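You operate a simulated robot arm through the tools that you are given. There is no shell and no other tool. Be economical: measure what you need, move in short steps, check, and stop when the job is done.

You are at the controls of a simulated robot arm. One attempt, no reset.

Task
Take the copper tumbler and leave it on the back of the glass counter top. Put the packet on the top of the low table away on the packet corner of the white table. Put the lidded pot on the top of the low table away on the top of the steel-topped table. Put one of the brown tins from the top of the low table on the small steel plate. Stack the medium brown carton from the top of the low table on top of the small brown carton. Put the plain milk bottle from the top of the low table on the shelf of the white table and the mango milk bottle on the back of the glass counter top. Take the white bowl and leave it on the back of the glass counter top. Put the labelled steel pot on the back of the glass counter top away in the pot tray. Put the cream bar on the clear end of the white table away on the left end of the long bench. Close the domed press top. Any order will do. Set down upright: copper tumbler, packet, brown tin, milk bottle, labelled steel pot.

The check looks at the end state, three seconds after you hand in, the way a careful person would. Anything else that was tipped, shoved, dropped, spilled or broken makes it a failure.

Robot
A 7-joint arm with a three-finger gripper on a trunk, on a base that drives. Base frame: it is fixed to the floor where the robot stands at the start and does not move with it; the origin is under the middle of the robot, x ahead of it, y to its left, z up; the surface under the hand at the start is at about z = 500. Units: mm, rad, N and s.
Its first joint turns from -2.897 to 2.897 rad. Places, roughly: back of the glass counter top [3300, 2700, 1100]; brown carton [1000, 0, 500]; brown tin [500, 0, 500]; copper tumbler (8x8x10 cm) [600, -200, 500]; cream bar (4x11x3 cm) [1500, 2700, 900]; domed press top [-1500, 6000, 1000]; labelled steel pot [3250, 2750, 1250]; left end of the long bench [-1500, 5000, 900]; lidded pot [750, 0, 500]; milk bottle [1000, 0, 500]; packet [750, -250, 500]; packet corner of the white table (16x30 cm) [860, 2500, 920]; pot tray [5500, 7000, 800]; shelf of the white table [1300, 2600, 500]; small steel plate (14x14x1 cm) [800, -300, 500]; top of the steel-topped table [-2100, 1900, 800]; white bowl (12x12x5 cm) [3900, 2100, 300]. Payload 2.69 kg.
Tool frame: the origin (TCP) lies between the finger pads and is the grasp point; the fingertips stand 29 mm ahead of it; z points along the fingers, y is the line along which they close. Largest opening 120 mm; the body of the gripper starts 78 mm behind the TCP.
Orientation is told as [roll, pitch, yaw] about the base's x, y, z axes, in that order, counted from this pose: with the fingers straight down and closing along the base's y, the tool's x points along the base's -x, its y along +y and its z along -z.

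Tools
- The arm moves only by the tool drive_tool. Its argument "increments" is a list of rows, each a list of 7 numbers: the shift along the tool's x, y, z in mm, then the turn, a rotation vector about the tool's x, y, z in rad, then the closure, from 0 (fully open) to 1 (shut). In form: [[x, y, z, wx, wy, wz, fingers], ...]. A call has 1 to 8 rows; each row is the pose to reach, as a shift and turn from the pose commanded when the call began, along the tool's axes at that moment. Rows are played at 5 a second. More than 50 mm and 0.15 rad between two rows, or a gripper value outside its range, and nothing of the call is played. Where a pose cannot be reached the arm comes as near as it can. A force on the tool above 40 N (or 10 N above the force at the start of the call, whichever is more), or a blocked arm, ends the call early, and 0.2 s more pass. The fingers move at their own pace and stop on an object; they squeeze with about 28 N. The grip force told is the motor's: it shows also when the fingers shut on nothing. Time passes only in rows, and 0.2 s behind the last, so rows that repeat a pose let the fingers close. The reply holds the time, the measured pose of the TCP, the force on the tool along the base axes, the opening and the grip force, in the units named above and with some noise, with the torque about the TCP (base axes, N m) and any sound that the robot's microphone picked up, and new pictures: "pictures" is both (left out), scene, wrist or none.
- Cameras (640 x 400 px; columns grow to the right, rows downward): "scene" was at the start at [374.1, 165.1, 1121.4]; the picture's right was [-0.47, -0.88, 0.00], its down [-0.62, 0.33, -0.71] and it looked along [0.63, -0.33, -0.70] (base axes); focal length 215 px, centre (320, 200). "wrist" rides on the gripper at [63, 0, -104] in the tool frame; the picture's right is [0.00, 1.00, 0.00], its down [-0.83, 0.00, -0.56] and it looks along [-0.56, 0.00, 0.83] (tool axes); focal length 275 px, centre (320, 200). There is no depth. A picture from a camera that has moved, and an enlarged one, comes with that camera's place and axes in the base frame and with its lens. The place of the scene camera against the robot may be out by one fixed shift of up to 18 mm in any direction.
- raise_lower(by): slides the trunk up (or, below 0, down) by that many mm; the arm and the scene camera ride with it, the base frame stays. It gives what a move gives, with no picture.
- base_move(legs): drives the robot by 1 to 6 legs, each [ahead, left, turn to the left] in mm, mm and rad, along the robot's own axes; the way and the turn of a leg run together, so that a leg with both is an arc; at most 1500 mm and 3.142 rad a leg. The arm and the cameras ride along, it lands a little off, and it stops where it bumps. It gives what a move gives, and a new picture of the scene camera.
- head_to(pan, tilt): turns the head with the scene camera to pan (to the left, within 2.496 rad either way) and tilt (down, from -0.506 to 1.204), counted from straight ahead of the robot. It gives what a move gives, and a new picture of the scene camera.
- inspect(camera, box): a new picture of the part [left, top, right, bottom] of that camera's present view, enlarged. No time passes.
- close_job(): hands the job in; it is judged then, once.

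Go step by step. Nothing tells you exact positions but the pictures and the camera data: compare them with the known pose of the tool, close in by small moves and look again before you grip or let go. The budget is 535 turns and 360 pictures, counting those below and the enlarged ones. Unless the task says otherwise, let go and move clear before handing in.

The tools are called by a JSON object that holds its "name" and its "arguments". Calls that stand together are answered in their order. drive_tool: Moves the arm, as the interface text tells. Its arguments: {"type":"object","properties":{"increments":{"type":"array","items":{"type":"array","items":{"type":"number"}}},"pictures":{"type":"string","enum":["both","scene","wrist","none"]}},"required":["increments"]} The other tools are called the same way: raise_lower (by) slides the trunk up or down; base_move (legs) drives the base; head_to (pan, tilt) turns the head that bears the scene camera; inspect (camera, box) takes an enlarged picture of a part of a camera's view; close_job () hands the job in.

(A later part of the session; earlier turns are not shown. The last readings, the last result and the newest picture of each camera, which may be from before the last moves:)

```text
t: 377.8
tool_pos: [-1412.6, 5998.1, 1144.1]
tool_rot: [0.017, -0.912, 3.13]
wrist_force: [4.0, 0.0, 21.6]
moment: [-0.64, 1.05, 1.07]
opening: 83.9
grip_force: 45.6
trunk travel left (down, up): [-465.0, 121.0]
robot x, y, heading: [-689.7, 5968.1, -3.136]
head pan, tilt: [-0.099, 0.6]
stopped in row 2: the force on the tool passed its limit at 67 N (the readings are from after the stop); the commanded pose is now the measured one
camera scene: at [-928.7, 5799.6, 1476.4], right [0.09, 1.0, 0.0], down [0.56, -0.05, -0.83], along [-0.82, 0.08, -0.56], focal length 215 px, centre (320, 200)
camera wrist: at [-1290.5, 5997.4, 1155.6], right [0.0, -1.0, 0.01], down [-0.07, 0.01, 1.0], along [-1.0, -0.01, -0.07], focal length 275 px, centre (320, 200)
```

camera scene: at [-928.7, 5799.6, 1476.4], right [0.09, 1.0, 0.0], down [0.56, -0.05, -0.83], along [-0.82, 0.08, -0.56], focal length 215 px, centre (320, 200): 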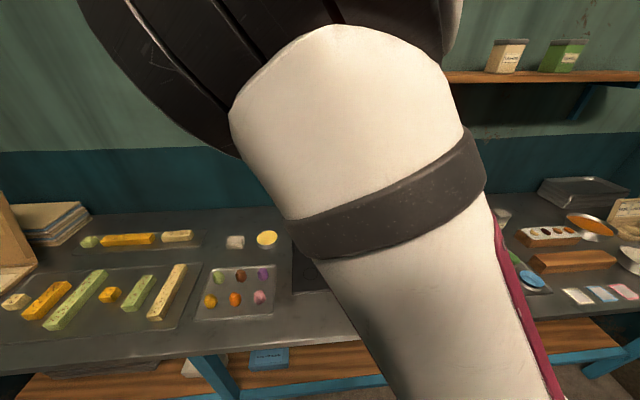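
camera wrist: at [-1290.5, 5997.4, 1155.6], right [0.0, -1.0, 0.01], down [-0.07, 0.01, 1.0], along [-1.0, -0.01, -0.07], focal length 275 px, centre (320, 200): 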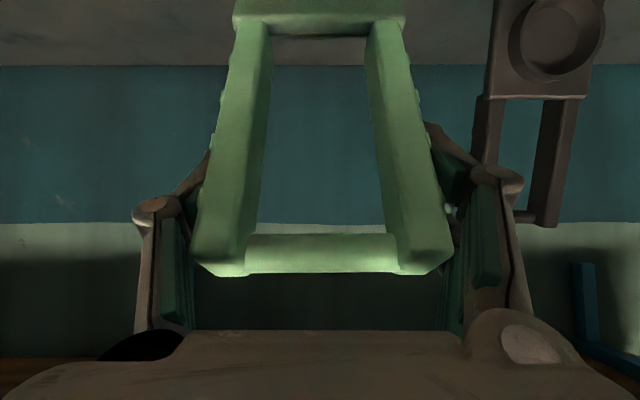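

{"name": "drive_tool", "arguments": {"increments": [[-5, 0, 4, 0, 0, 0, 1], [-13, 0, 11, 0, 0, 0, 1], [-23, 0, 20, 0, 0, 0, 1], [-34, 0, 29, 0, 0, 0, 1], [-46, 0, 37.5, 0, 0, 0, 1]], "pictures": "scene"}}

```text
t: 378.4
tool_pos: [-1427.4, 5998.1, 1146.8]
tool_rot: [0.017, -0.912, 3.131]
wrist_force: [12.2, -3.8, 24.8]
moment: [-0.22, -1.02, 0.71]
opening: 84.5
grip_force: 44.9
trunk travel left (down, up): [-465.0, 121.0]
robot x, y, heading: [-691.4, 5969.4, -3.139]
head pan, tilt: [-0.099, 0.6]
stopped in row 3: the force on the tool passed its limit at 45 N (the readings are from after the stop); the commanded pose is now the measured one
camera scene: at [-927.7, 5799.3, 1476.7], right [0.09, 1.0, 0.0], down [0.56, -0.05, -0.83], along [-0.82, 0.08, -0.56], focal length 215 px, centre (320, 200)
```

scene: 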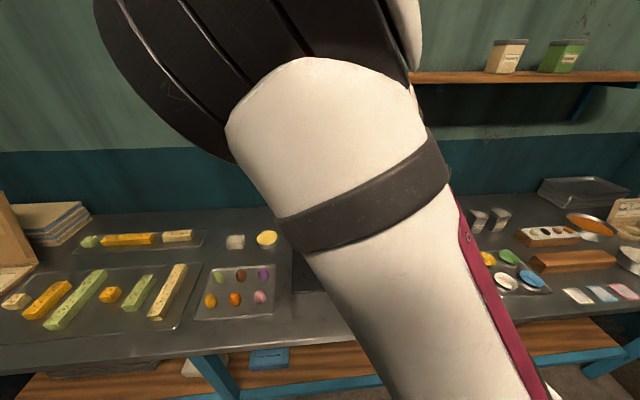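

{"name": "drive_tool", "arguments": {"increments": [[-3, 0, -2.5, 0, 0, 0, 1], [-6.3, 0, -5, 0, 0, 0, 1], [-6.3, 0, -5, 0, 0, 0, 1]], "pictures": "none"}}

```text
t: 379.2
tool_pos: [-1427.3, 5996.6, 1150.0]
tool_rot: [0.01, -0.9, 3.135]
wrist_force: [-6.3, 0.6, -35.6]
moment: [0.08, -0.6, 0.0]
opening: 84.4
grip_force: 44.8
trunk travel left (down, up): [-465.0, 121.0]
robot x, y, heading: [-690.2, 5967.8, -3.134]
head pan, tilt: [-0.099, 0.6]
```

{"name": "drive_tool", "arguments": {"increments": [[2, 0, 3, 0, 0, 0, 1], [-3.1, 0, 10.3, 0, 0, 0, 1], [-12.5, 0, 18, 0, 0, 0, 1], [-22.5, 0, 26.6, 0, 0, 0, 1], [-35, 0, 40, 0, 0, 0, 1], [-47.6, 0, 53.8, 0, 0, 0, 1], [-57, 0, 67, 0, 0, 0, 1], [-66, 0, 80.4, 0, 0, 0, 1]], "pictures": "none"}}

```text
t: 381.0
tool_pos: [-1529.9, 5999.0, 1153.7]
tool_rot: [0.014, -0.902, 3.135]
wrist_force: [6.6, -6.5, -12.0]
moment: [-0.51, -1.17, 0.4]
opening: 83.6
grip_force: 44.6
trunk travel left (down, up): [-465.0, 121.0]
robot x, y, heading: [-688.3, 5969.8, -3.138]
head pan, tilt: [-0.099, 0.6]
```

{"name": "drive_tool", "arguments": {"increments": [[-8, 0, 15, 0, 0, 0, 1], [-17, 0, 32, 0, 0, 0, 1], [-17, 0, 34, 0, 0, 0, 1]], "pictures": "wrist"}}

```text
t: 381.8
tool_pos: [-1568.8, 5998.1, 1148.0]
tool_rot: [0.016, -0.907, 3.129]
wrist_force: [8.8, -4.0, -12.9]
moment: [-0.25, -1.25, 0.12]
opening: 83.0
grip_force: 44.9
trunk travel left (down, up): [-465.0, 121.0]
robot x, y, heading: [-689.1, 5968.4, -3.137]
head pan, tilt: [-0.099, 0.6]
camera wrist: at [-1447.2, 5997.7, 1160.8], right [0.0, -1.0, 0.01], down [-0.07, 0.01, 1.0], along [-1.0, 0.0, -0.07], focal length 275 px, centre (320, 200)
```

wrist: 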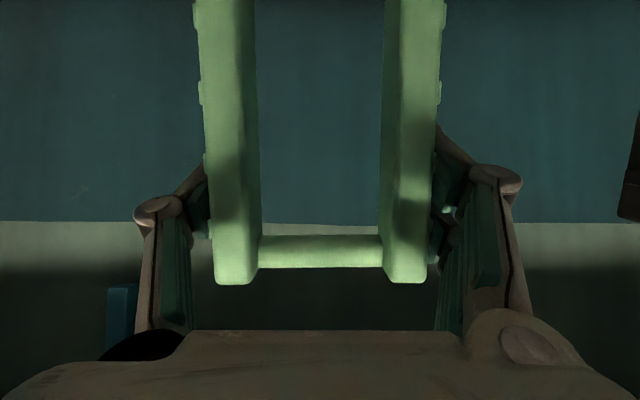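

The lid is back at rest past vertical. I release, back the base off, and will regrasp with the hand more level so the whole arc stays in reach.

{"name": "drive_tool", "arguments": {"increments": [[0, 0, 0, 0, 0, 0, 0.1], [0, 0, 0, 0, 0, 0, 0], [0, 0, -40, 0, 0, 0, 0], [0, 0, -80, 0, 0, 0, 0], [0, 0, -125, 0, 0, 0, 0]], "pictures": "scene"}}

{"name": "base_move", "arguments": {"legs": [[-145, 0, 0]]}}

{"name": "drive_tool", "arguments": {"increments": [[10, 0, 5, 0, -0.11, 0, 0], [20, 0, 10, 0, -0.22, 0, 0], [30, 0, 15, 0, -0.33, 0, 0], [40, 0, 20, 0, -0.44, 0, 0]]}}

```text
t: 383.0
tool_pos: [-1470.1, 5998.9, 1224.5]
tool_rot: [0.012, -0.905, 3.134]
wrist_force: [-1.4, -1.3, -0.6]
moment: [0.05, 0.02, -0.11]
opening: 119.9
grip_force: 0.1
trunk travel left (down, up): [-465.0, 121.0]
robot x, y, heading: [-690.1, 5969.5, -3.137]
head pan, tilt: [-0.099, 0.6]
camera scene: at [-929.9, 5798.9, 1476.3], right [0.09, 1.0, 0.0], down [0.56, -0.05, -0.82], along [-0.82, 0.08, -0.57], focal length 215 px, centre (320, 200)
```

scene: 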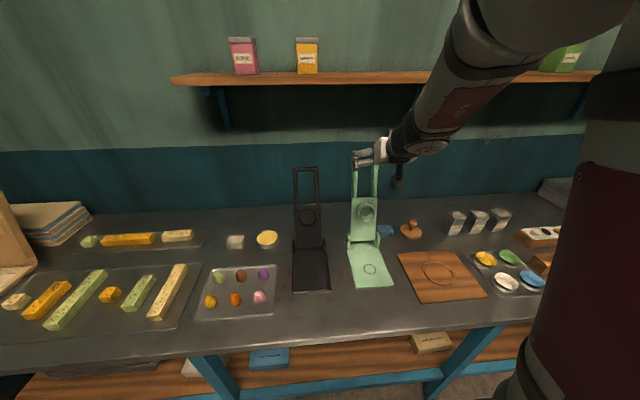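

```text
t: 384.4
tool_pos: [-1325.3, 5999.2, 1224.4]
tool_rot: [0.013, -0.908, 3.133]
wrist_force: [-0.1, -0.1, 0.5]
moment: [0.04, -0.01, 0.01]
opening: 120.0
grip_force: 0.1
trunk travel left (down, up): [-465.0, 121.0]
robot x, y, heading: [-546.2, 5970.3, -3.134]
head pan, tilt: [-0.099, 0.6]
camera scene: at [-784.7, 5800.3, 1476.5], right [0.09, 1.0, 0.0], down [0.56, -0.05, -0.83], along [-0.82, 0.08, -0.56], focal length 215 px, centre (320, 200)
```

scene: 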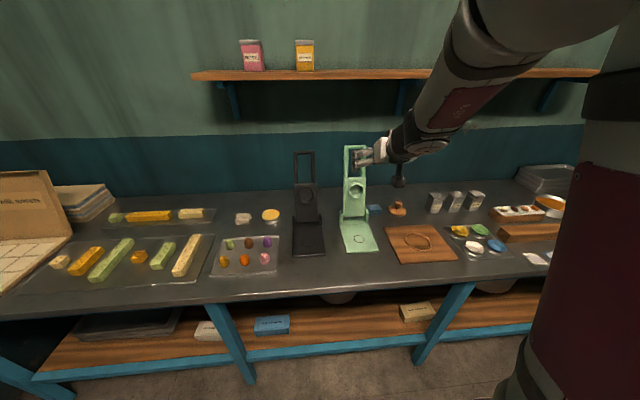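

```text
t: 385.4
tool_pos: [-1316.7, 6000.0, 1181.8]
tool_rot: [0.034, -1.351, 3.11]
wrist_force: [0.3, 0.7, 0.3]
moment: [0.0, -0.01, 0.04]
opening: 119.8
grip_force: 0.0
trunk travel left (down, up): [-465.0, 121.0]
robot x, y, heading: [-546.5, 5967.7, -3.135]
head pan, tilt: [-0.099, 0.6]
camera scene: at [-784.3, 5800.6, 1476.6], right [0.09, 1.0, 0.0], down [0.56, -0.05, -0.83], along [-0.82, 0.08, -0.56], focal length 215 px, centre (320, 200)
camera wrist: at [-1201.0, 5998.7, 1141.5], right [0.0, -1.0, 0.0], down [0.36, 0.0, 0.93], along [-0.93, 0.0, 0.36], focal length 275 px, centre (320, 200)
```

scene: 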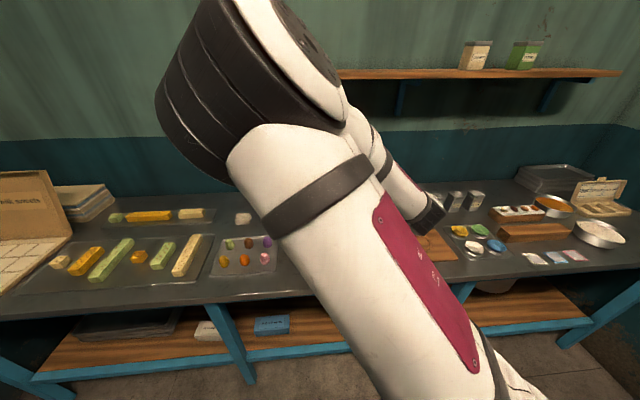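
wrist: 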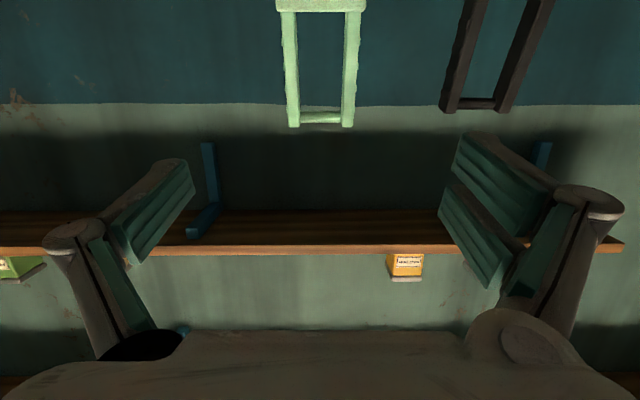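

The level pose works. I advance onto the handle and clamp again.

{"name": "drive_tool", "arguments": {"increments": [[-5, 1, 43, 0, 0, 0, 0], [-10, 2, 86, 0, 0, 0, 0], [-15, 3, 129, 0, 0, 0, 0], [-20, 3, 172, 0, 0, 0, 0], [-25, 3, 214, 0, 0, 0, 0], [-29, 3, 254, 0, 0, 0, 0], [-29, 3, 254, 0, 0, 0, 0]]}}

```text
t: 386.9
tool_pos: [-1569.8, 5996.3, 1154.8]
tool_rot: [0.044, -1.347, 3.104]
wrist_force: [0.5, -0.5, -0.2]
moment: [-0.01, 0.02, 0.01]
opening: 119.9
grip_force: 0.1
trunk travel left (down, up): [-465.0, 121.0]
robot x, y, heading: [-545.3, 5967.4, -3.136]
head pan, tilt: [-0.099, 0.6]
camera scene: at [-784.5, 5800.3, 1476.5], right [0.09, 1.0, 0.0], down [0.56, -0.05, -0.83], along [-0.82, 0.08, -0.56], focal length 215 px, centre (320, 200)
camera wrist: at [-1454.4, 5995.3, 1115.3], right [0.0, -1.0, 0.0], down [0.36, 0.01, 0.93], along [-0.93, 0.0, 0.36], focal length 275 px, centre (320, 200)
```

scene: 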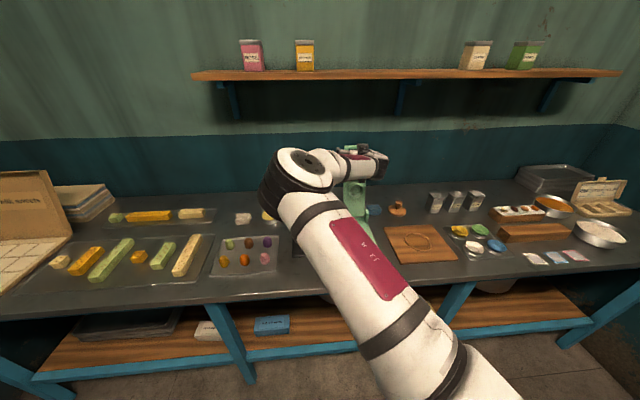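
wrist: 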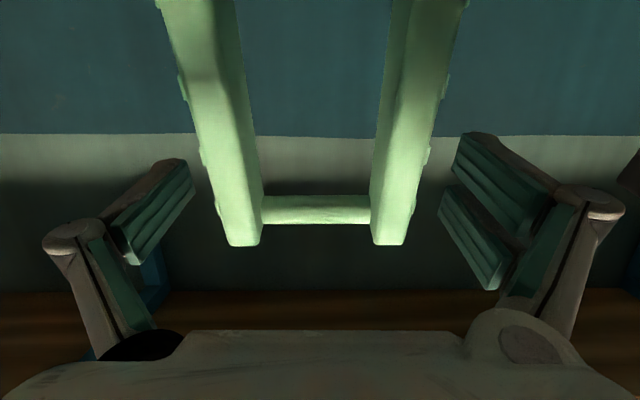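

Centred on the handle. I clamp and swing through the top of the arc while slowly pitching the hand down.

{"name": "drive_tool", "arguments": {"increments": [[0, 0, 0, 0, 0, 0, 0.5], [0, 0, 0, 0, 0, 0, 1], [0, 0, 0, 0, 0, 0, 1], [0.6, 0, -29.2, 0, 0.05, 0, 1], [4, 0, -57.4, 0, 0.1, 0, 1], [11.6, 0, -89.6, 0, 0.15, 0, 1], [23.1, 0, -120.5, 0, 0.2, 0, 1], [38.3, 0, -149.9, 0, 0.25, 0, 1]]}}

```text
t: 388.8
tool_pos: [-1414.6, 5997.8, 1148.6]
tool_rot: [0.02, -1.096, 3.121]
wrist_force: [-0.5, 18.3, 6.3]
moment: [0.62, 0.96, -0.9]
opening: 83.9
grip_force: 44.5
trunk travel left (down, up): [-465.0, 121.0]
robot x, y, heading: [-543.5, 5971.9, -3.141]
head pan, tilt: [-0.099, 0.6]
camera scene: at [-784.4, 5801.4, 1476.7], right [0.09, 1.0, 0.0], down [0.56, -0.05, -0.83], along [-0.82, 0.08, -0.56], focal length 215 px, centre (320, 200)
camera wrist: at [-1292.5, 5996.2, 1140.0], right [0.0, -1.0, 0.0], down [0.11, 0.0, 0.99], along [-0.99, 0.0, 0.11], focal length 275 px, centre (320, 200)
```

scene: 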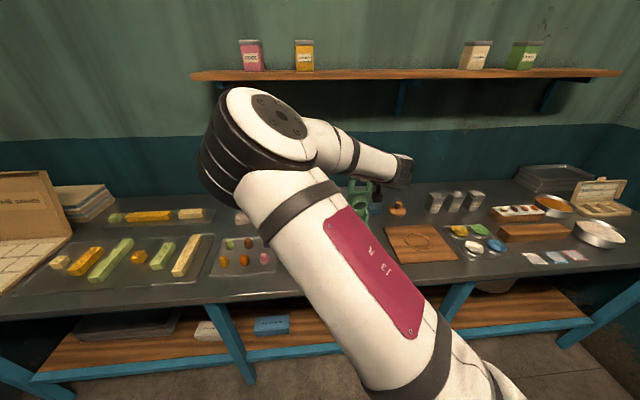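
wrist: 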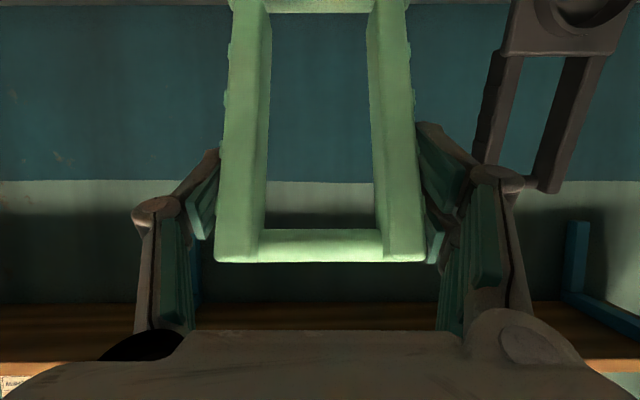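

Smooth. I carry on down the arc.

{"name": "drive_tool", "arguments": {"increments": [[23.9, -1, -20.6, 0, 0.06, 0, 1], [51.1, -1, -39.1, 0, 0.12, 0, 1], [80.2, -1, -54.2, 0, 0.18, 0, 1], [111, -1, -65.6, 0, 0.24, 0, 1], [142.9, -1, -73.1, 0, 0.3, 0, 1]], "pictures": "wrist"}}

```text
t: 389.9
tool_pos: [-1288.2, 5997.4, 1053.3]
tool_rot: [0.012, -0.796, 3.132]
wrist_force: [-11.4, 26.4, -3.9]
moment: [0.55, 1.44, -0.2]
opening: 83.9
grip_force: 44.9
trunk travel left (down, up): [-465.0, 121.0]
robot x, y, heading: [-546.4, 5970.5, -3.139]
head pan, tilt: [-0.099, 0.6]
camera wrist: at [-1168.8, 5996.6, 1081.3], right [0.0, -1.0, 0.0], down [-0.18, 0.0, 0.98], along [-0.98, 0.0, -0.18], focal length 275 px, centre (320, 200)
```

wrist: 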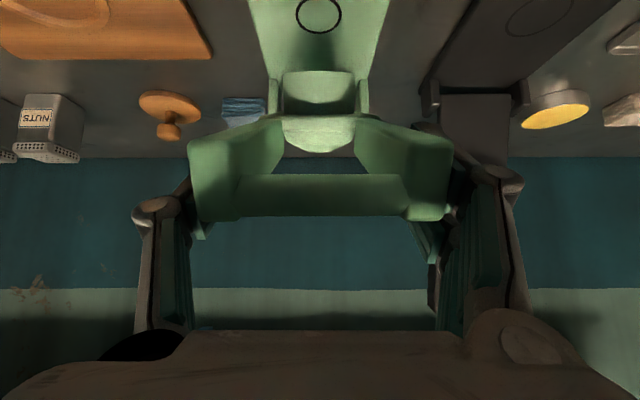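

Nearly there. I lower the last part to contact.

{"name": "drive_tool", "arguments": {"increments": [[33, -2, 6, 0, 0.05, 0, 1], [63.7, -2, 16.1, 0, 0.1, 0, 1], [93.1, -2, 29.6, 0, 0.15, 0, 1], [107, -2, 38, 0, 0.18, 0, 1], [120.5, -2, 46.6, 0, 0.2, 0, 1], [131, -2, 55, 0, 0.22, 0, 1], [142.2, -2, 63.9, 0, 0.24, 0, 1]]}}

```text
t: 391.6
tool_pos: [-1231.9, 5996.6, 908.8]
tool_rot: [0.012, -0.556, 3.14]
wrist_force: [-2.3, -5.4, 25.7]
moment: [-0.09, 0.12, 0.28]
opening: 82.8
grip_force: 45.1
trunk travel left (down, up): [-465.0, 121.0]
robot x, y, heading: [-546.0, 5970.3, -3.134]
head pan, tilt: [-0.099, 0.6]
camera scene: at [-783.6, 5799.9, 1476.7], right [0.09, 1.0, 0.0], down [0.56, -0.05, -0.83], along [-0.82, 0.08, -0.56], focal length 215 px, centre (320, 200)
camera wrist: at [-1122.4, 5997.2, 962.2], right [0.01, -1.0, 0.01], down [-0.41, 0.0, 0.91], along [-0.91, -0.01, -0.41], focal length 275 px, centre (320, 200)
```

scene: 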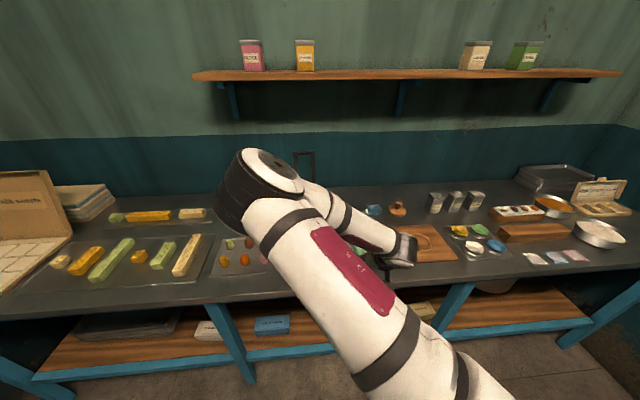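
wrist: 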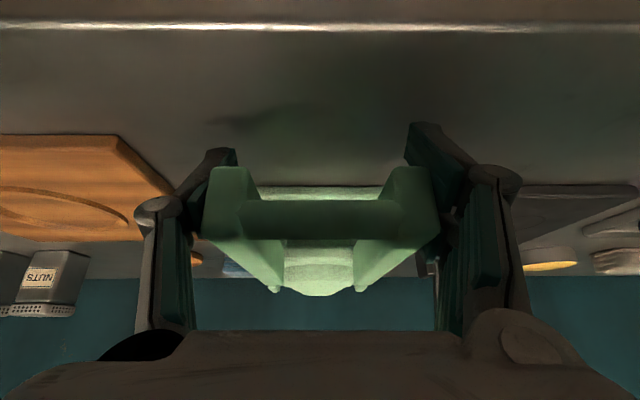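

Contact with 26 N — the lid looks down, its dome on top. I release and back off to check.

{"name": "drive_tool", "arguments": {"increments": [[4, 0, 3, 0, 0, 0, 1], [4, 0, 3, 0, 0, 0, 0.3], [0, 0, 0, 0, 0, 0, 0], [0, 0, -40, 0, 0, 0, 0], [0, 0, -85, 0, 0, 0, 0], [-25, 0, -125, 0, 0, 0, 0], [-60, 0, -155, 0, 0, 0, 0]]}}

{"name": "inspect", "arguments": {"camera": "scene", "box": [260, 130, 440, 280]}}

```text
t: 393.1
tool_pos: [-1201.5, 5999.5, 1073.0]
tool_rot: [0.008, -0.557, 3.14]
wrist_force: [0.3, -0.1, 0.1]
moment: [0.03, -0.04, -0.05]
opening: 119.9
grip_force: 0.0
trunk travel left (down, up): [-465.0, 121.0]
robot x, y, heading: [-543.2, 5971.6, -3.14]
head pan, tilt: [-0.099, 0.6]
camera scene: at [-785.0, 5799.9, 1476.4], right [0.09, 1.0, 0.0], down [0.56, -0.05, -0.82], along [-0.82, 0.08, -0.57], focal length 215 px, centre (320, 200)
camera wrist: at [-1091.3, 5998.4, 1126.8], right [0.01, -1.0, 0.01], down [-0.41, 0.0, 0.91], along [-0.91, -0.01, -0.41], focal length 275 px, centre (320, 200)
```

scene: 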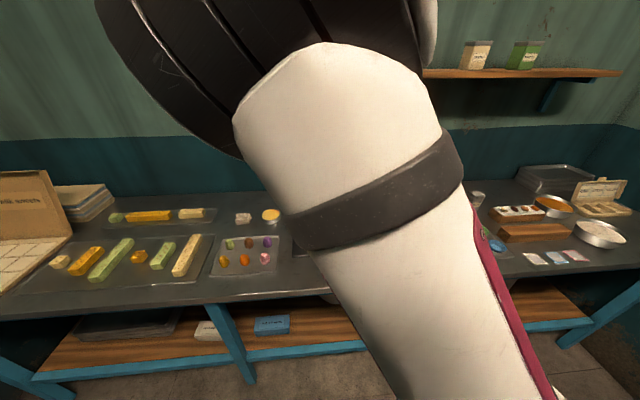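
wrist: 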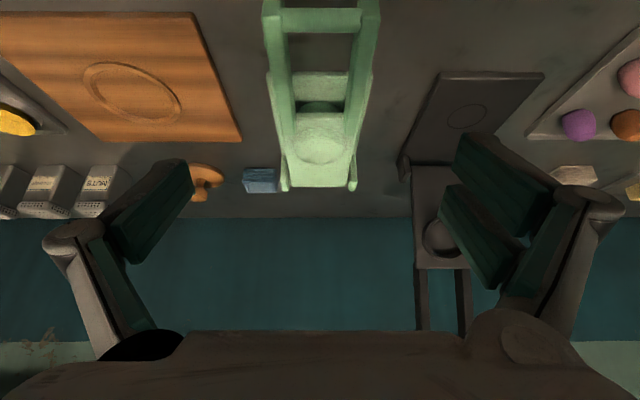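

```text
2.67 times, centred on (350, 205) of scene
camera zoom: at [-785.0, 5799.9, 1476.4], right [0.09, 1.0, 0.0], down [0.56, -0.05, -0.82], along [-0.82, 0.08, -0.57], focal length 573 px, centre (240, 187)
```

zoom: 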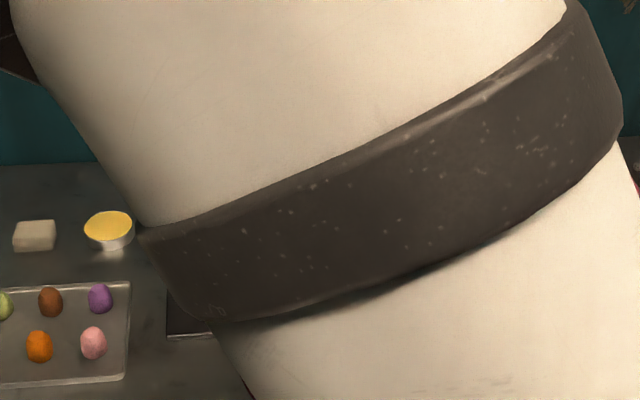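

The domed lid lies over its base. I back off to view it from the side and confirm it is fully shut.

{"name": "base_move", "arguments": {"legs": [[-350, 0, 0]]}}

{"name": "drive_tool", "arguments": {"increments": [[0, 30, 0, 0, 0.11, 0, 0], [0, 60, 0, 0, 0.22, 0, 0], [0, 90, 0, 0, 0.33, 0, 0], [0, 90, 0, 0, 0.44, 0, 0], [0, 90, 0, 0, 0.55, 0, 0]], "pictures": "none"}}

{"name": "head_to", "arguments": {"pan": -0.1, "tilt": 0.5}}

{"name": "inspect", "arguments": {"camera": "scene", "box": [260, 130, 440, 280]}}

```text
t: 395.4
tool_pos: [-846.7, 5999.1, 1072.0]
tool_rot: [0.011, -0.558, -3.142]
wrist_force: [0.0, -0.2, 1.2]
moment: [0.0, -0.01, 0.0]
opening: 119.9
grip_force: 0.2
trunk travel left (down, up): [-465.0, 121.0]
robot x, y, heading: [-193.6, 5969.7, -3.135]
head pan, tilt: [-0.099, 0.6]
camera scene: at [-429.3, 5802.2, 1476.5], right [0.09, 1.0, 0.0], down [0.56, -0.05, -0.83], along [-0.82, 0.07, -0.56], focal length 215 px, centre (320, 200)
```

scene: 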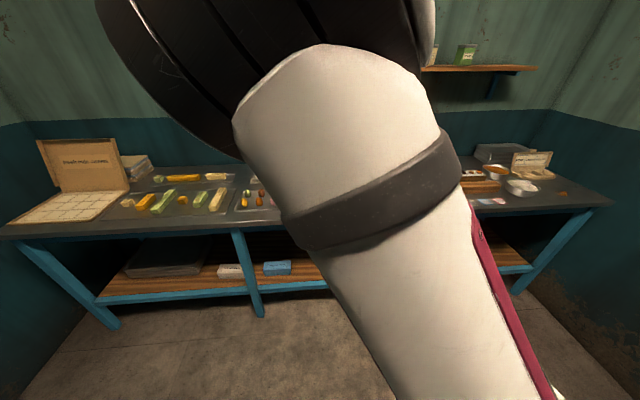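

```text
t: 396.6
tool_pos: [-844.5, 5909.6, 1075.3]
tool_rot: [0.008, -0.009, -3.134]
wrist_force: [1.0, -0.5, 0.4]
moment: [-0.01, -0.01, -0.02]
opening: 120.0
grip_force: 0.0
trunk travel left (down, up): [-465.0, 121.0]
robot x, y, heading: [-190.7, 5969.9, -3.136]
head pan, tilt: [-0.099, 0.6]
```

```text
t: 397.3
tool_pos: [-845.7, 5909.7, 1073.3]
tool_rot: [0.01, -0.009, -3.138]
wrist_force: [0.7, -0.2, 0.6]
moment: [0.03, -0.01, 0.01]
opening: 119.9
grip_force: 0.1
trunk travel left (down, up): [-465.0, 121.0]
robot x, y, heading: [-190.4, 5973.8, -3.135]
head pan, tilt: [-0.099, 0.499]
camera scene: at [-431.9, 5802.4, 1485.6], right [0.09, 1.0, 0.0], down [0.48, -0.04, -0.88], along [-0.87, 0.08, -0.48], focal length 215 px, centre (320, 200)
```

scene: 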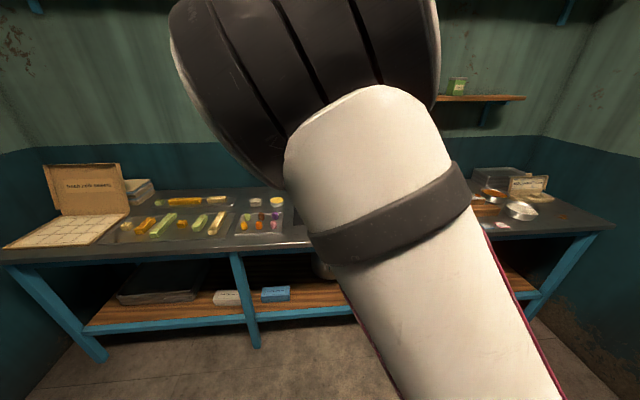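

```text
2.67 times, centred on (350, 205) of scene
camera zoom: at [-431.9, 5802.4, 1485.6], right [0.09, 1.0, 0.0], down [0.48, -0.04, -0.88], along [-0.87, 0.08, -0.48], focal length 573 px, centre (240, 187)
```

zoom: 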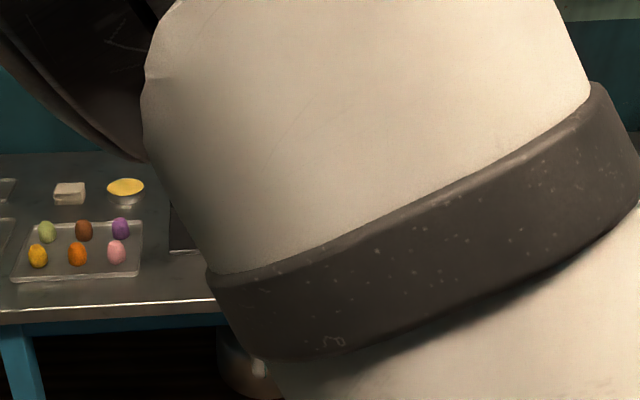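

{"name": "drive_tool", "arguments": {"increments": [[-45, 0, -15, 0, 0, 0, 0], [-90, -20, -30, 0, -0.1, 0, 0], [-135, -40, -40, 0, -0.2, 0, 0], [-180, -60, -40, 0, -0.3, 0, 0], [-200, -90, -40, 0, -0.4, 0, 0], [-200, -90, -40, 0, -0.5, 0, 0]]}}

{"name": "inspect", "arguments": {"camera": "wrist", "box": [240, 40, 440, 240]}}

```text
refused: row 2 steps farther than a row can; nothing moved
```

```text
2.00 times, centred on (340, 140) of wrist
camera zoom: at [-781.2, 5910.2, 1177.5], right [0.01, -1.0, 0.01], down [-0.83, 0.0, 0.56], along [-0.56, -0.01, -0.83], focal length 551 px, centre (280, 320)
```

zoom: 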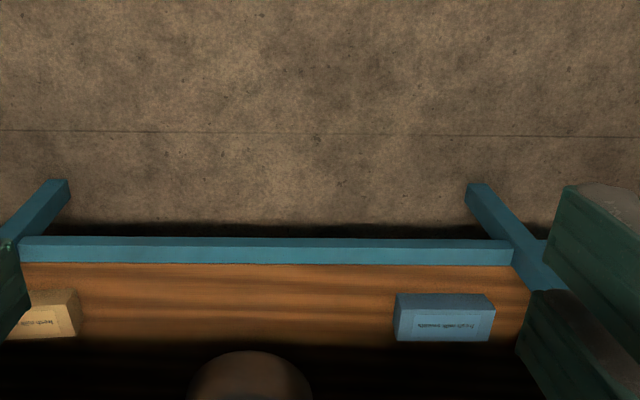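

{"name": "drive_tool", "arguments": {"increments": [[-40, 0, -15, 0, -0.05, 0, 0], [-80, -10, -30, 0, -0.15, 0, 0], [-120, -20, -40, 0, -0.25, 0, 0], [-160, -40, -40, 0, -0.35, 0, 0], [-195, -60, -40, 0, -0.45, 0, 0], [-225, -80, -40, 0, -0.55, 0, 0], [-250, -100, -40, 0, -0.65, 0, 0]]}}

{"name": "inspect", "arguments": {"camera": "scene", "box": [260, 130, 440, 280]}}

```text
t: 398.9
tool_pos: [-1095.9, 6004.6, 1115.3]
tool_rot: [0.01, -0.659, -3.142]
wrist_force: [0.9, -0.1, 0.4]
moment: [0.07, 0.03, -0.03]
opening: 119.9
grip_force: 0.1
trunk travel left (down, up): [-465.0, 121.0]
robot x, y, heading: [-189.7, 5976.6, -3.131]
head pan, tilt: [-0.099, 0.499]
camera scene: at [-431.6, 5801.9, 1485.6], right [0.09, 1.0, 0.0], down [0.48, -0.04, -0.88], along [-0.87, 0.08, -0.48], focal length 215 px, centre (320, 200)
camera wrist: at [-981.6, 6005.6, 1157.3], right [0.01, -1.0, 0.01], down [-0.32, 0.0, 0.95], along [-0.95, -0.01, -0.32], focal length 275 px, centre (320, 200)
```

scene: 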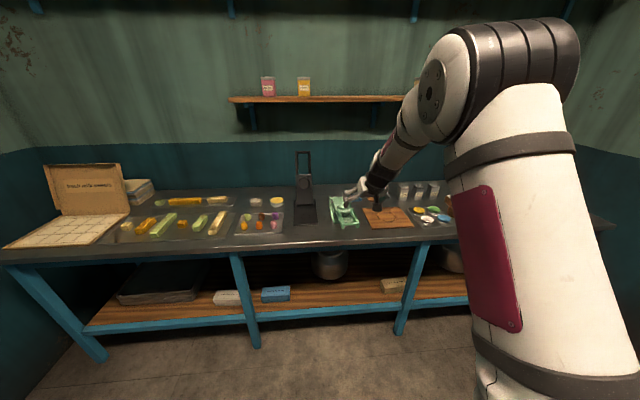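
wrist: 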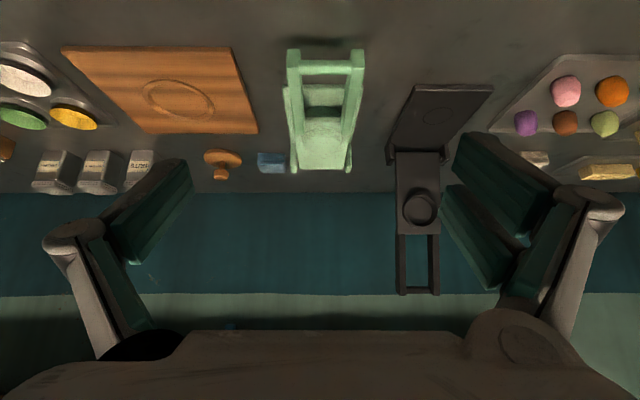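

```text
2.67 times, centred on (350, 205) of scene
camera zoom: at [-431.6, 5801.9, 1485.6], right [0.09, 1.0, 0.0], down [0.48, -0.04, -0.88], along [-0.87, 0.08, -0.48], focal length 573 px, centre (240, 187)
```

zoom: 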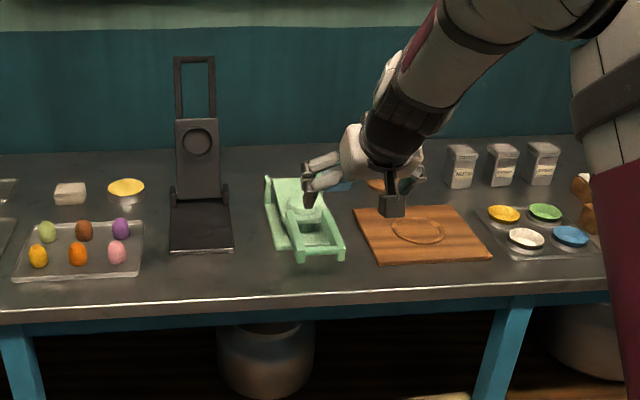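

{"name": "inspect", "arguments": {"camera": "wrist", "box": [260, 30, 400, 190]}}

{"name": "inspect", "arguments": {"camera": "scene", "box": [325, 175, 375, 235]}}

```text
2.50 times, centred on (330, 110) of wrist
camera zoom: at [-981.6, 6005.6, 1157.3], right [0.01, -1.0, 0.01], down [-0.32, 0.0, 0.95], along [-0.95, -0.01, -0.32], focal length 688 px, centre (295, 425)
```

zoom: 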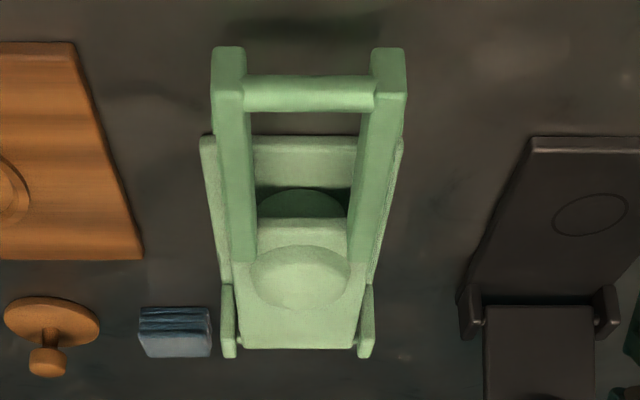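

```text
6.67 times, centred on (350, 205) of scene
camera zoom: at [-431.6, 5801.9, 1485.6], right [0.09, 1.0, 0.0], down [0.48, -0.04, -0.88], along [-0.87, 0.08, -0.48], focal length 1433 px, centre (120, 167)
```

zoom: 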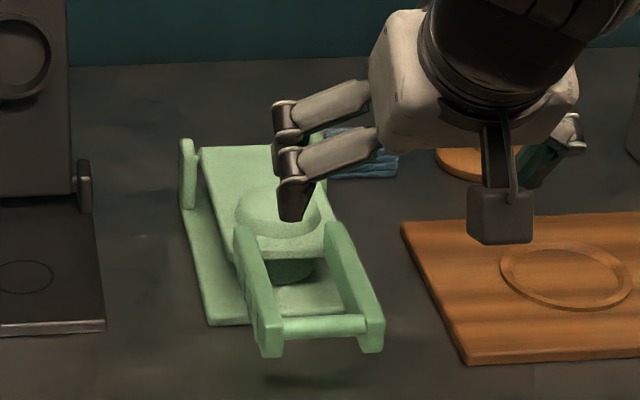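

The domed top is shut. Now back toward the low table: I tuck the arm and drive out of the interior into the corridor.

{"name": "drive_tool", "arguments": {"increments": [[20, 0, -36, 0, 0.1, 0, 0], [40, 0, -72, 0, 0.2, 0, 0], [60, 0, -108, 0, 0.3, 0, 0], [80, 0, -145, 0, 0.42, 0, 0], [100, 0, -182, 0, 0.54, 0, 0], [121, 0, -219, 0, 0.65, 0, 0]], "pictures": "none"}}

{"name": "base_move", "arguments": {"legs": [[-1000, 0, 0], [-870, 0, 0], [0, 1300, 0], [0, 1200, 0]]}}

{"name": "head_to", "arguments": {"pan": 1.2, "tilt": 0.8}}

```text
t: 400.3
tool_pos: [-864.2, 6009.1, 1215.3]
tool_rot: [0.009, -0.006, -3.135]
wrist_force: [-0.4, 0.0, 0.1]
moment: [0.02, -0.04, 0.01]
opening: 120.2
grip_force: 0.1
trunk travel left (down, up): [-465.0, 121.0]
robot x, y, heading: [-190.0, 5974.3, -3.134]
head pan, tilt: [-0.099, 0.499]
```

```text
t: 421.4
tool_pos: [935.7, 3534.6, 1215.0]
tool_rot: [0.008, -0.01, 3.104]
wrist_force: [-0.3, -0.3, 0.0]
moment: [0.02, -0.01, 0.02]
opening: 120.0
grip_force: 0.1
trunk travel left (down, up): [-465.0, 121.0]
robot x, y, heading: [1608.7, 3469.2, 3.103]
head pan, tilt: [-0.099, 0.499]
camera scene: at [1357.6, 3309.1, 1485.6], right [0.13, 0.99, 0.0], down [0.47, -0.06, -0.88], along [-0.87, 0.12, -0.48], focal length 215 px, centre (320, 200)
```

scene: 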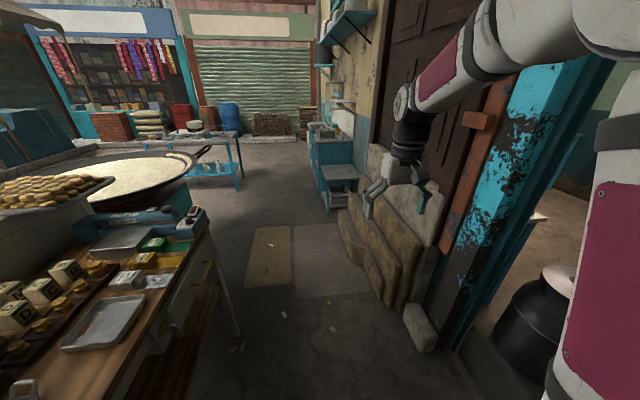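

```text
t: 422.9
tool_pos: [935.4, 3534.4, 1215.7]
tool_rot: [0.008, -0.007, 3.103]
wrist_force: [0.1, 0.0, 0.3]
moment: [0.02, -0.02, 0.0]
opening: 120.0
grip_force: 0.1
trunk travel left (down, up): [-465.0, 121.0]
robot x, y, heading: [1608.5, 3467.8, 3.105]
head pan, tilt: [1.201, 0.799]
camera scene: at [1416.0, 3222.8, 1459.7], right [-0.92, 0.39, 0.0], down [0.28, 0.66, -0.7], along [-0.27, -0.64, -0.72], focal length 215 px, centre (320, 200)
```

scene: 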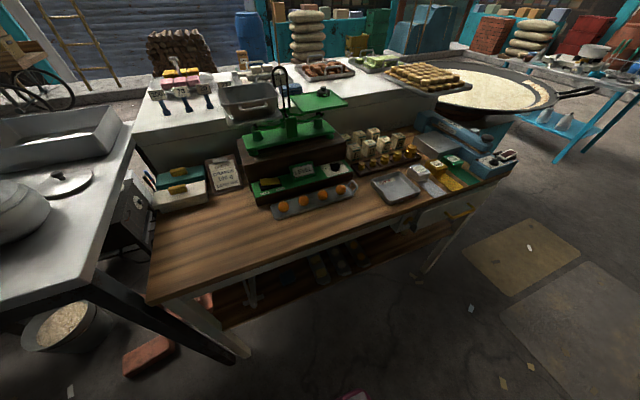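

I see lettered cream cubes on a tray — likely the packets' place. I enlarge that part.

{"name": "inspect", "arguments": {"camera": "scene", "box": [330, 110, 530, 220]}}

{"name": "inspect", "arguments": {"camera": "scene", "box": [180, 200, 500, 350]}}

```text
3.20 times, centred on (430, 165) of scene
camera zoom: at [1416.0, 3222.8, 1459.7], right [-0.92, 0.39, 0.0], down [0.28, 0.66, -0.7], along [-0.27, -0.64, -0.72], focal length 688 px, centre (-32, 312)
```

zoom: 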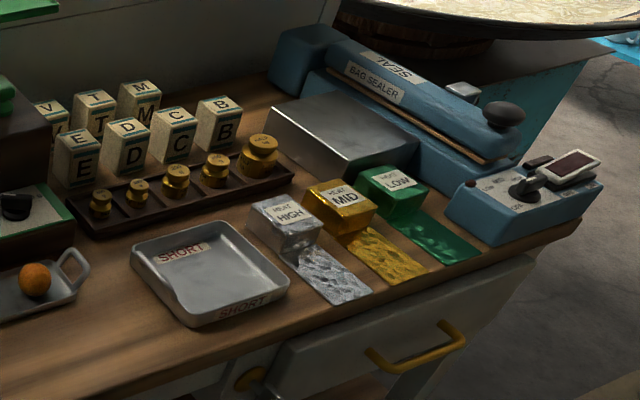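

```text
2.00 times, centred on (340, 275) of scene
camera zoom: at [1416.0, 3222.8, 1459.7], right [-0.92, 0.39, 0.0], down [0.28, 0.66, -0.7], along [-0.27, -0.64, -0.72], focal length 430 px, centre (280, 50)
```

zoom: 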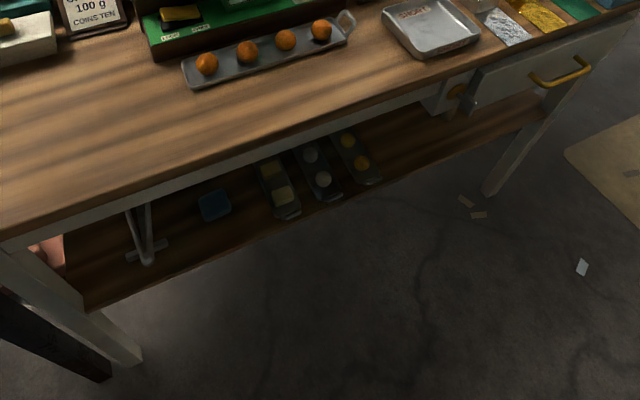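

The packet's free slot is the empty place by "M" (order …L, M, T, V), about (773, 2493); the lower wooden shelf at z≈500 is open from this side. Now I drive out by the left end toward the low table.

{"name": "base_move", "arguments": {"legs": [[0, 0, 0.036], [1480, 0, 0], [1420, 0, 0]]}}

{"name": "head_to", "arguments": {"pan": 1.4, "tilt": 0.5}}

```text
t: 434.1
tool_pos: [-1209.8, 3483.7, 1212.4]
tool_rot: [0.008, -0.002, 3.136]
wrist_force: [0.5, 0.4, 0.1]
moment: [0.0, -0.01, 0.0]
opening: 120.2
grip_force: 0.1
trunk travel left (down, up): [-465.0, 121.0]
robot x, y, heading: [-532.7, 3439.5, 3.14]
head pan, tilt: [1.201, 0.799]
stopped in leg 3: the robot was blocked; the commanded pose is now the measured one
camera scene: at [-718.6, 3189.2, 1459.7], right [-0.93, 0.36, 0.0], down [0.26, 0.67, -0.7], along [-0.25, -0.65, -0.72], focal length 215 px, centre (320, 200)
```

scene: 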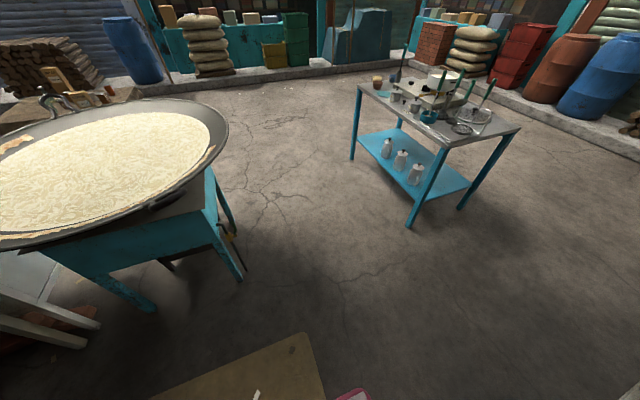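

```text
t: 434.9
tool_pos: [-1209.9, 3485.4, 1212.2]
tool_rot: [0.009, -0.001, 3.136]
wrist_force: [-1.3, -1.2, 0.1]
moment: [0.01, -0.02, -0.04]
opening: 119.9
grip_force: 0.0
trunk travel left (down, up): [-465.0, 121.0]
robot x, y, heading: [-535.6, 3446.9, 3.143]
head pan, tilt: [1.4, 0.499]
camera scene: at [-705.1, 3174.7, 1485.5], right [-0.99, 0.17, 0.0], down [0.08, 0.47, -0.88], along [-0.15, -0.86, -0.48], focal length 215 px, centre (320, 200)
```

scene: 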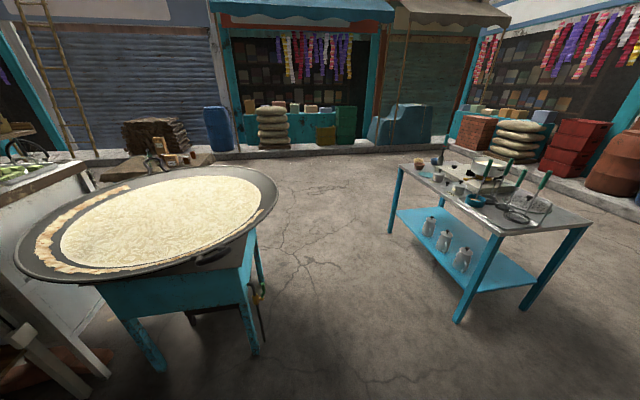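

A sink blocks straight ahead; I sidestep toward the gap between the griddle and the steel-topped table, and look at that table's free space on the way.

{"name": "base_move", "arguments": {"legs": [[40, 0, 0], [0, 400, 0], [700, 0, 0], [0, 0, 1.571]]}}

{"name": "head_to", "arguments": {"pan": -0.6, "tilt": 0.5}}

{"name": "inspect", "arguments": {"camera": "scene", "box": [200, 80, 520, 280]}}

```text
t: 435.6
tool_pos: [-1209.2, 3484.0, 1213.6]
tool_rot: [0.008, -0.001, 3.136]
wrist_force: [0.3, 0.1, -0.1]
moment: [-0.01, -0.01, -0.01]
opening: 119.9
grip_force: 0.0
trunk travel left (down, up): [-465.0, 121.0]
robot x, y, heading: [-535.9, 3441.8, 3.138]
head pan, tilt: [1.4, 0.499]
stopped in leg 1: the robot was blocked; the commanded pose is now the measured one
camera scene: at [-705.3, 3174.5, 1485.6], right [-0.99, 0.17, 0.0], down [0.08, 0.47, -0.88], along [-0.15, -0.86, -0.48], focal length 215 px, centre (320, 200)
```

scene: 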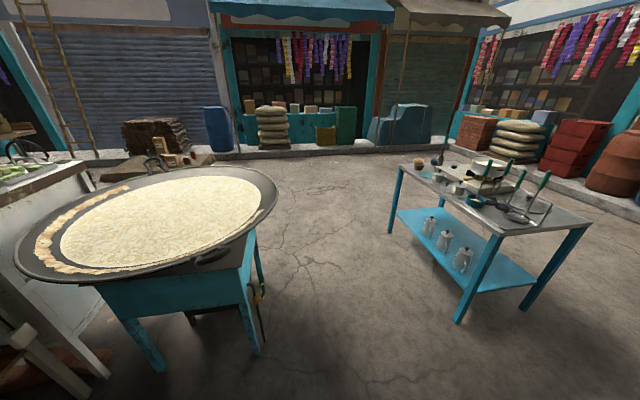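

```text
t: 437.5
tool_pos: [-1209.2, 3485.1, 1212.8]
tool_rot: [0.01, -0.002, 3.137]
wrist_force: [0.6, 0.2, -0.2]
moment: [0.0, 0.0, 0.02]
opening: 120.0
grip_force: 0.1
trunk travel left (down, up): [-465.0, 121.0]
robot x, y, heading: [-534.0, 3439.4, 3.137]
head pan, tilt: [-0.6, 0.499]
camera scene: at [-764.7, 3315.7, 1485.6], right [0.57, 0.82, 0.0], down [0.39, -0.27, -0.88], along [-0.72, 0.5, -0.48], focal length 215 px, centre (320, 200)
```

scene: 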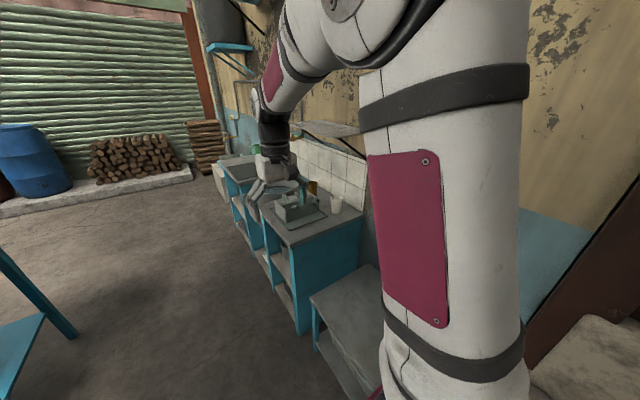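

```text
2.00 times, centred on (360, 180) of scene
camera zoom: at [-764.7, 3315.7, 1485.6], right [0.57, 0.82, 0.0], down [0.39, -0.27, -0.88], along [-0.72, 0.5, -0.48], focal length 430 px, centre (240, 240)
```

zoom: 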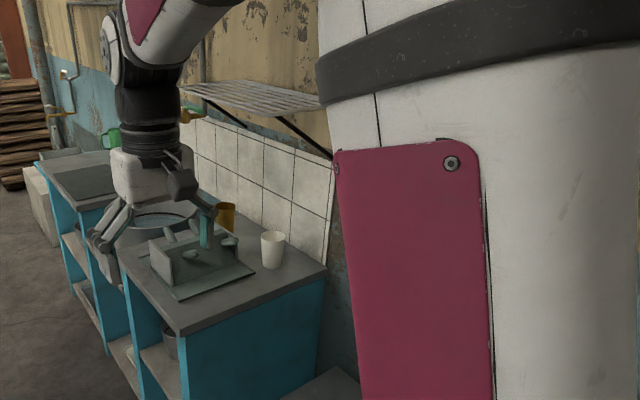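

A low stool blocks the base. I back off first and then sidestep.

{"name": "base_move", "arguments": {"legs": [[-60, 0, 0], [0, 430, 0], [750, 0, 0], [0, 0, 1.571]]}}

{"name": "head_to", "arguments": {"pan": -0.6, "tilt": 0.5}}

{"name": "inspect", "arguments": {"camera": "scene", "box": [120, 80, 480, 300]}}

```text
t: 448.1
tool_pos: [-1256.0, 2328.6, 1212.9]
tool_rot: [0.011, -0.003, -1.575]
wrist_force: [1.2, -0.9, 0.0]
moment: [-0.02, -0.01, -0.02]
opening: 120.1
grip_force: 0.1
trunk travel left (down, up): [-465.0, 121.0]
robot x, y, heading: [-1213.7, 3003.4, -1.571]
head pan, tilt: [-0.6, 0.499]
camera scene: at [-1069.0, 2782.8, 1485.6], right [-0.82, 0.57, 0.0], down [0.27, 0.39, -0.88], along [-0.5, -0.72, -0.48], focal length 215 px, centre (320, 200)
```

scene: 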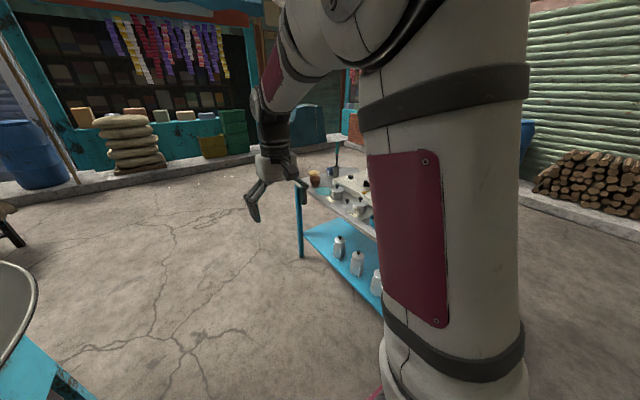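

```text
t: 448.7
tool_pos: [-1255.8, 2329.2, 1210.9]
tool_rot: [0.008, -0.003, -1.575]
wrist_force: [0.3, -1.0, -0.6]
moment: [0.0, 0.01, -0.03]
opening: 119.8
grip_force: 0.0
trunk travel left (down, up): [-465.0, 121.0]
robot x, y, heading: [-1215.5, 3002.0, -1.573]
head pan, tilt: [-0.6, 0.499]
camera scene: at [-1069.0, 2782.8, 1485.6], right [-0.82, 0.57, 0.0], down [0.27, 0.39, -0.88], along [-0.5, -0.72, -0.48], focal length 215 px, centre (320, 200)
```

scene: 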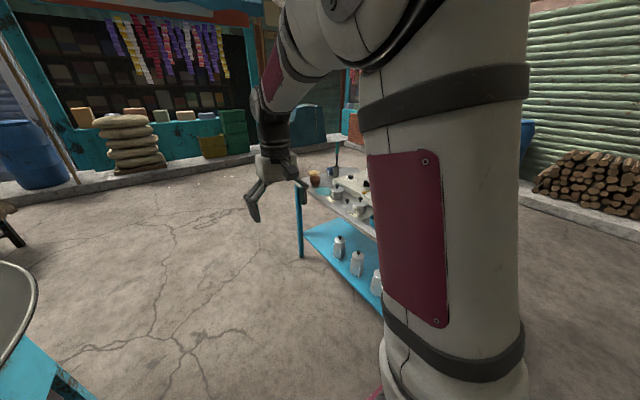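

```text
1.78 times, centred on (300, 190) of scene
camera zoom: at [-1069.0, 2782.8, 1485.6], right [-0.82, 0.57, 0.0], down [0.27, 0.39, -0.88], along [-0.5, -0.72, -0.48], focal length 382 px, centre (356, 218)
```

zoom: 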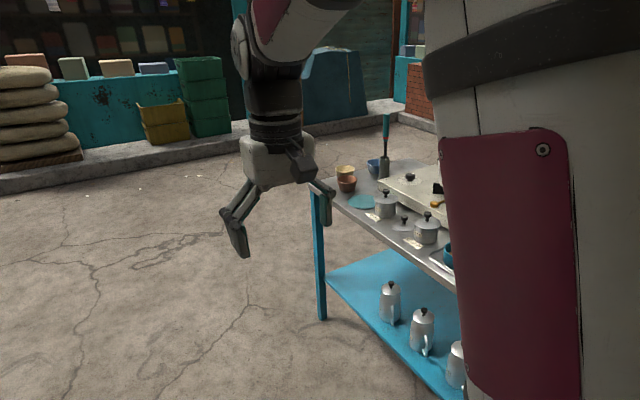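

The steel table carries lidded pots with tags. I go on to the low table's front now.

{"name": "base_move", "arguments": {"legs": [[1500, 0, 0], [1550, 0, 0], [0, 0, 1.573], [700, 0, 0]]}}

{"name": "raise_lower", "arguments": {"by": -340}}

{"name": "head_to", "arguments": {"pan": -0.2, "tilt": 0.6}}

```text
refused: 1550 is not a number from -1500 to 1500
```

```text
t: 452.0
tool_pos: [-1256.1, 2329.1, 872.4]
tool_rot: [0.01, -0.001, -1.577]
wrist_force: [0.6, 0.1, 0.9]
moment: [0.03, 0.0, -0.01]
opening: 119.8
grip_force: 0.1
trunk travel left (down, up): [-125.0, 461.0]
robot x, y, heading: [-1210.0, 3000.7, -1.573]
head pan, tilt: [-0.6, 0.499]
```

```text
t: 452.9
tool_pos: [-1255.2, 2329.3, 870.7]
tool_rot: [0.009, -0.002, -1.576]
wrist_force: [0.2, 1.1, -1.0]
moment: [-0.01, -0.01, 0.03]
opening: 120.0
grip_force: 0.0
trunk travel left (down, up): [-125.0, 461.0]
robot x, y, heading: [-1212.9, 3002.6, -1.574]
head pan, tilt: [-0.201, 0.6]
camera scene: at [-1035.7, 2631.0, 1136.5], right [-0.98, 0.2, 0.0], down [0.11, 0.55, -0.83], along [-0.17, -0.81, -0.56], focal length 215 px, centre (320, 200)
```

scene: 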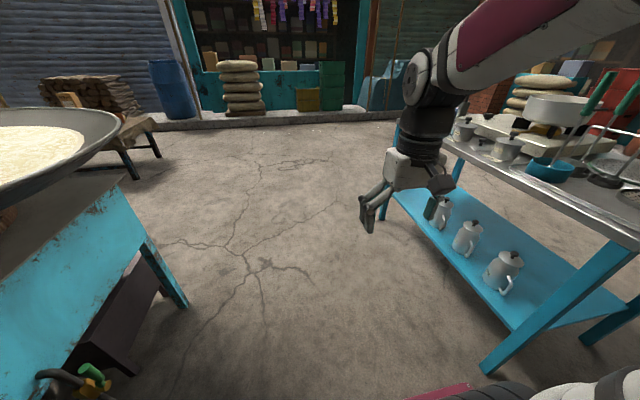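

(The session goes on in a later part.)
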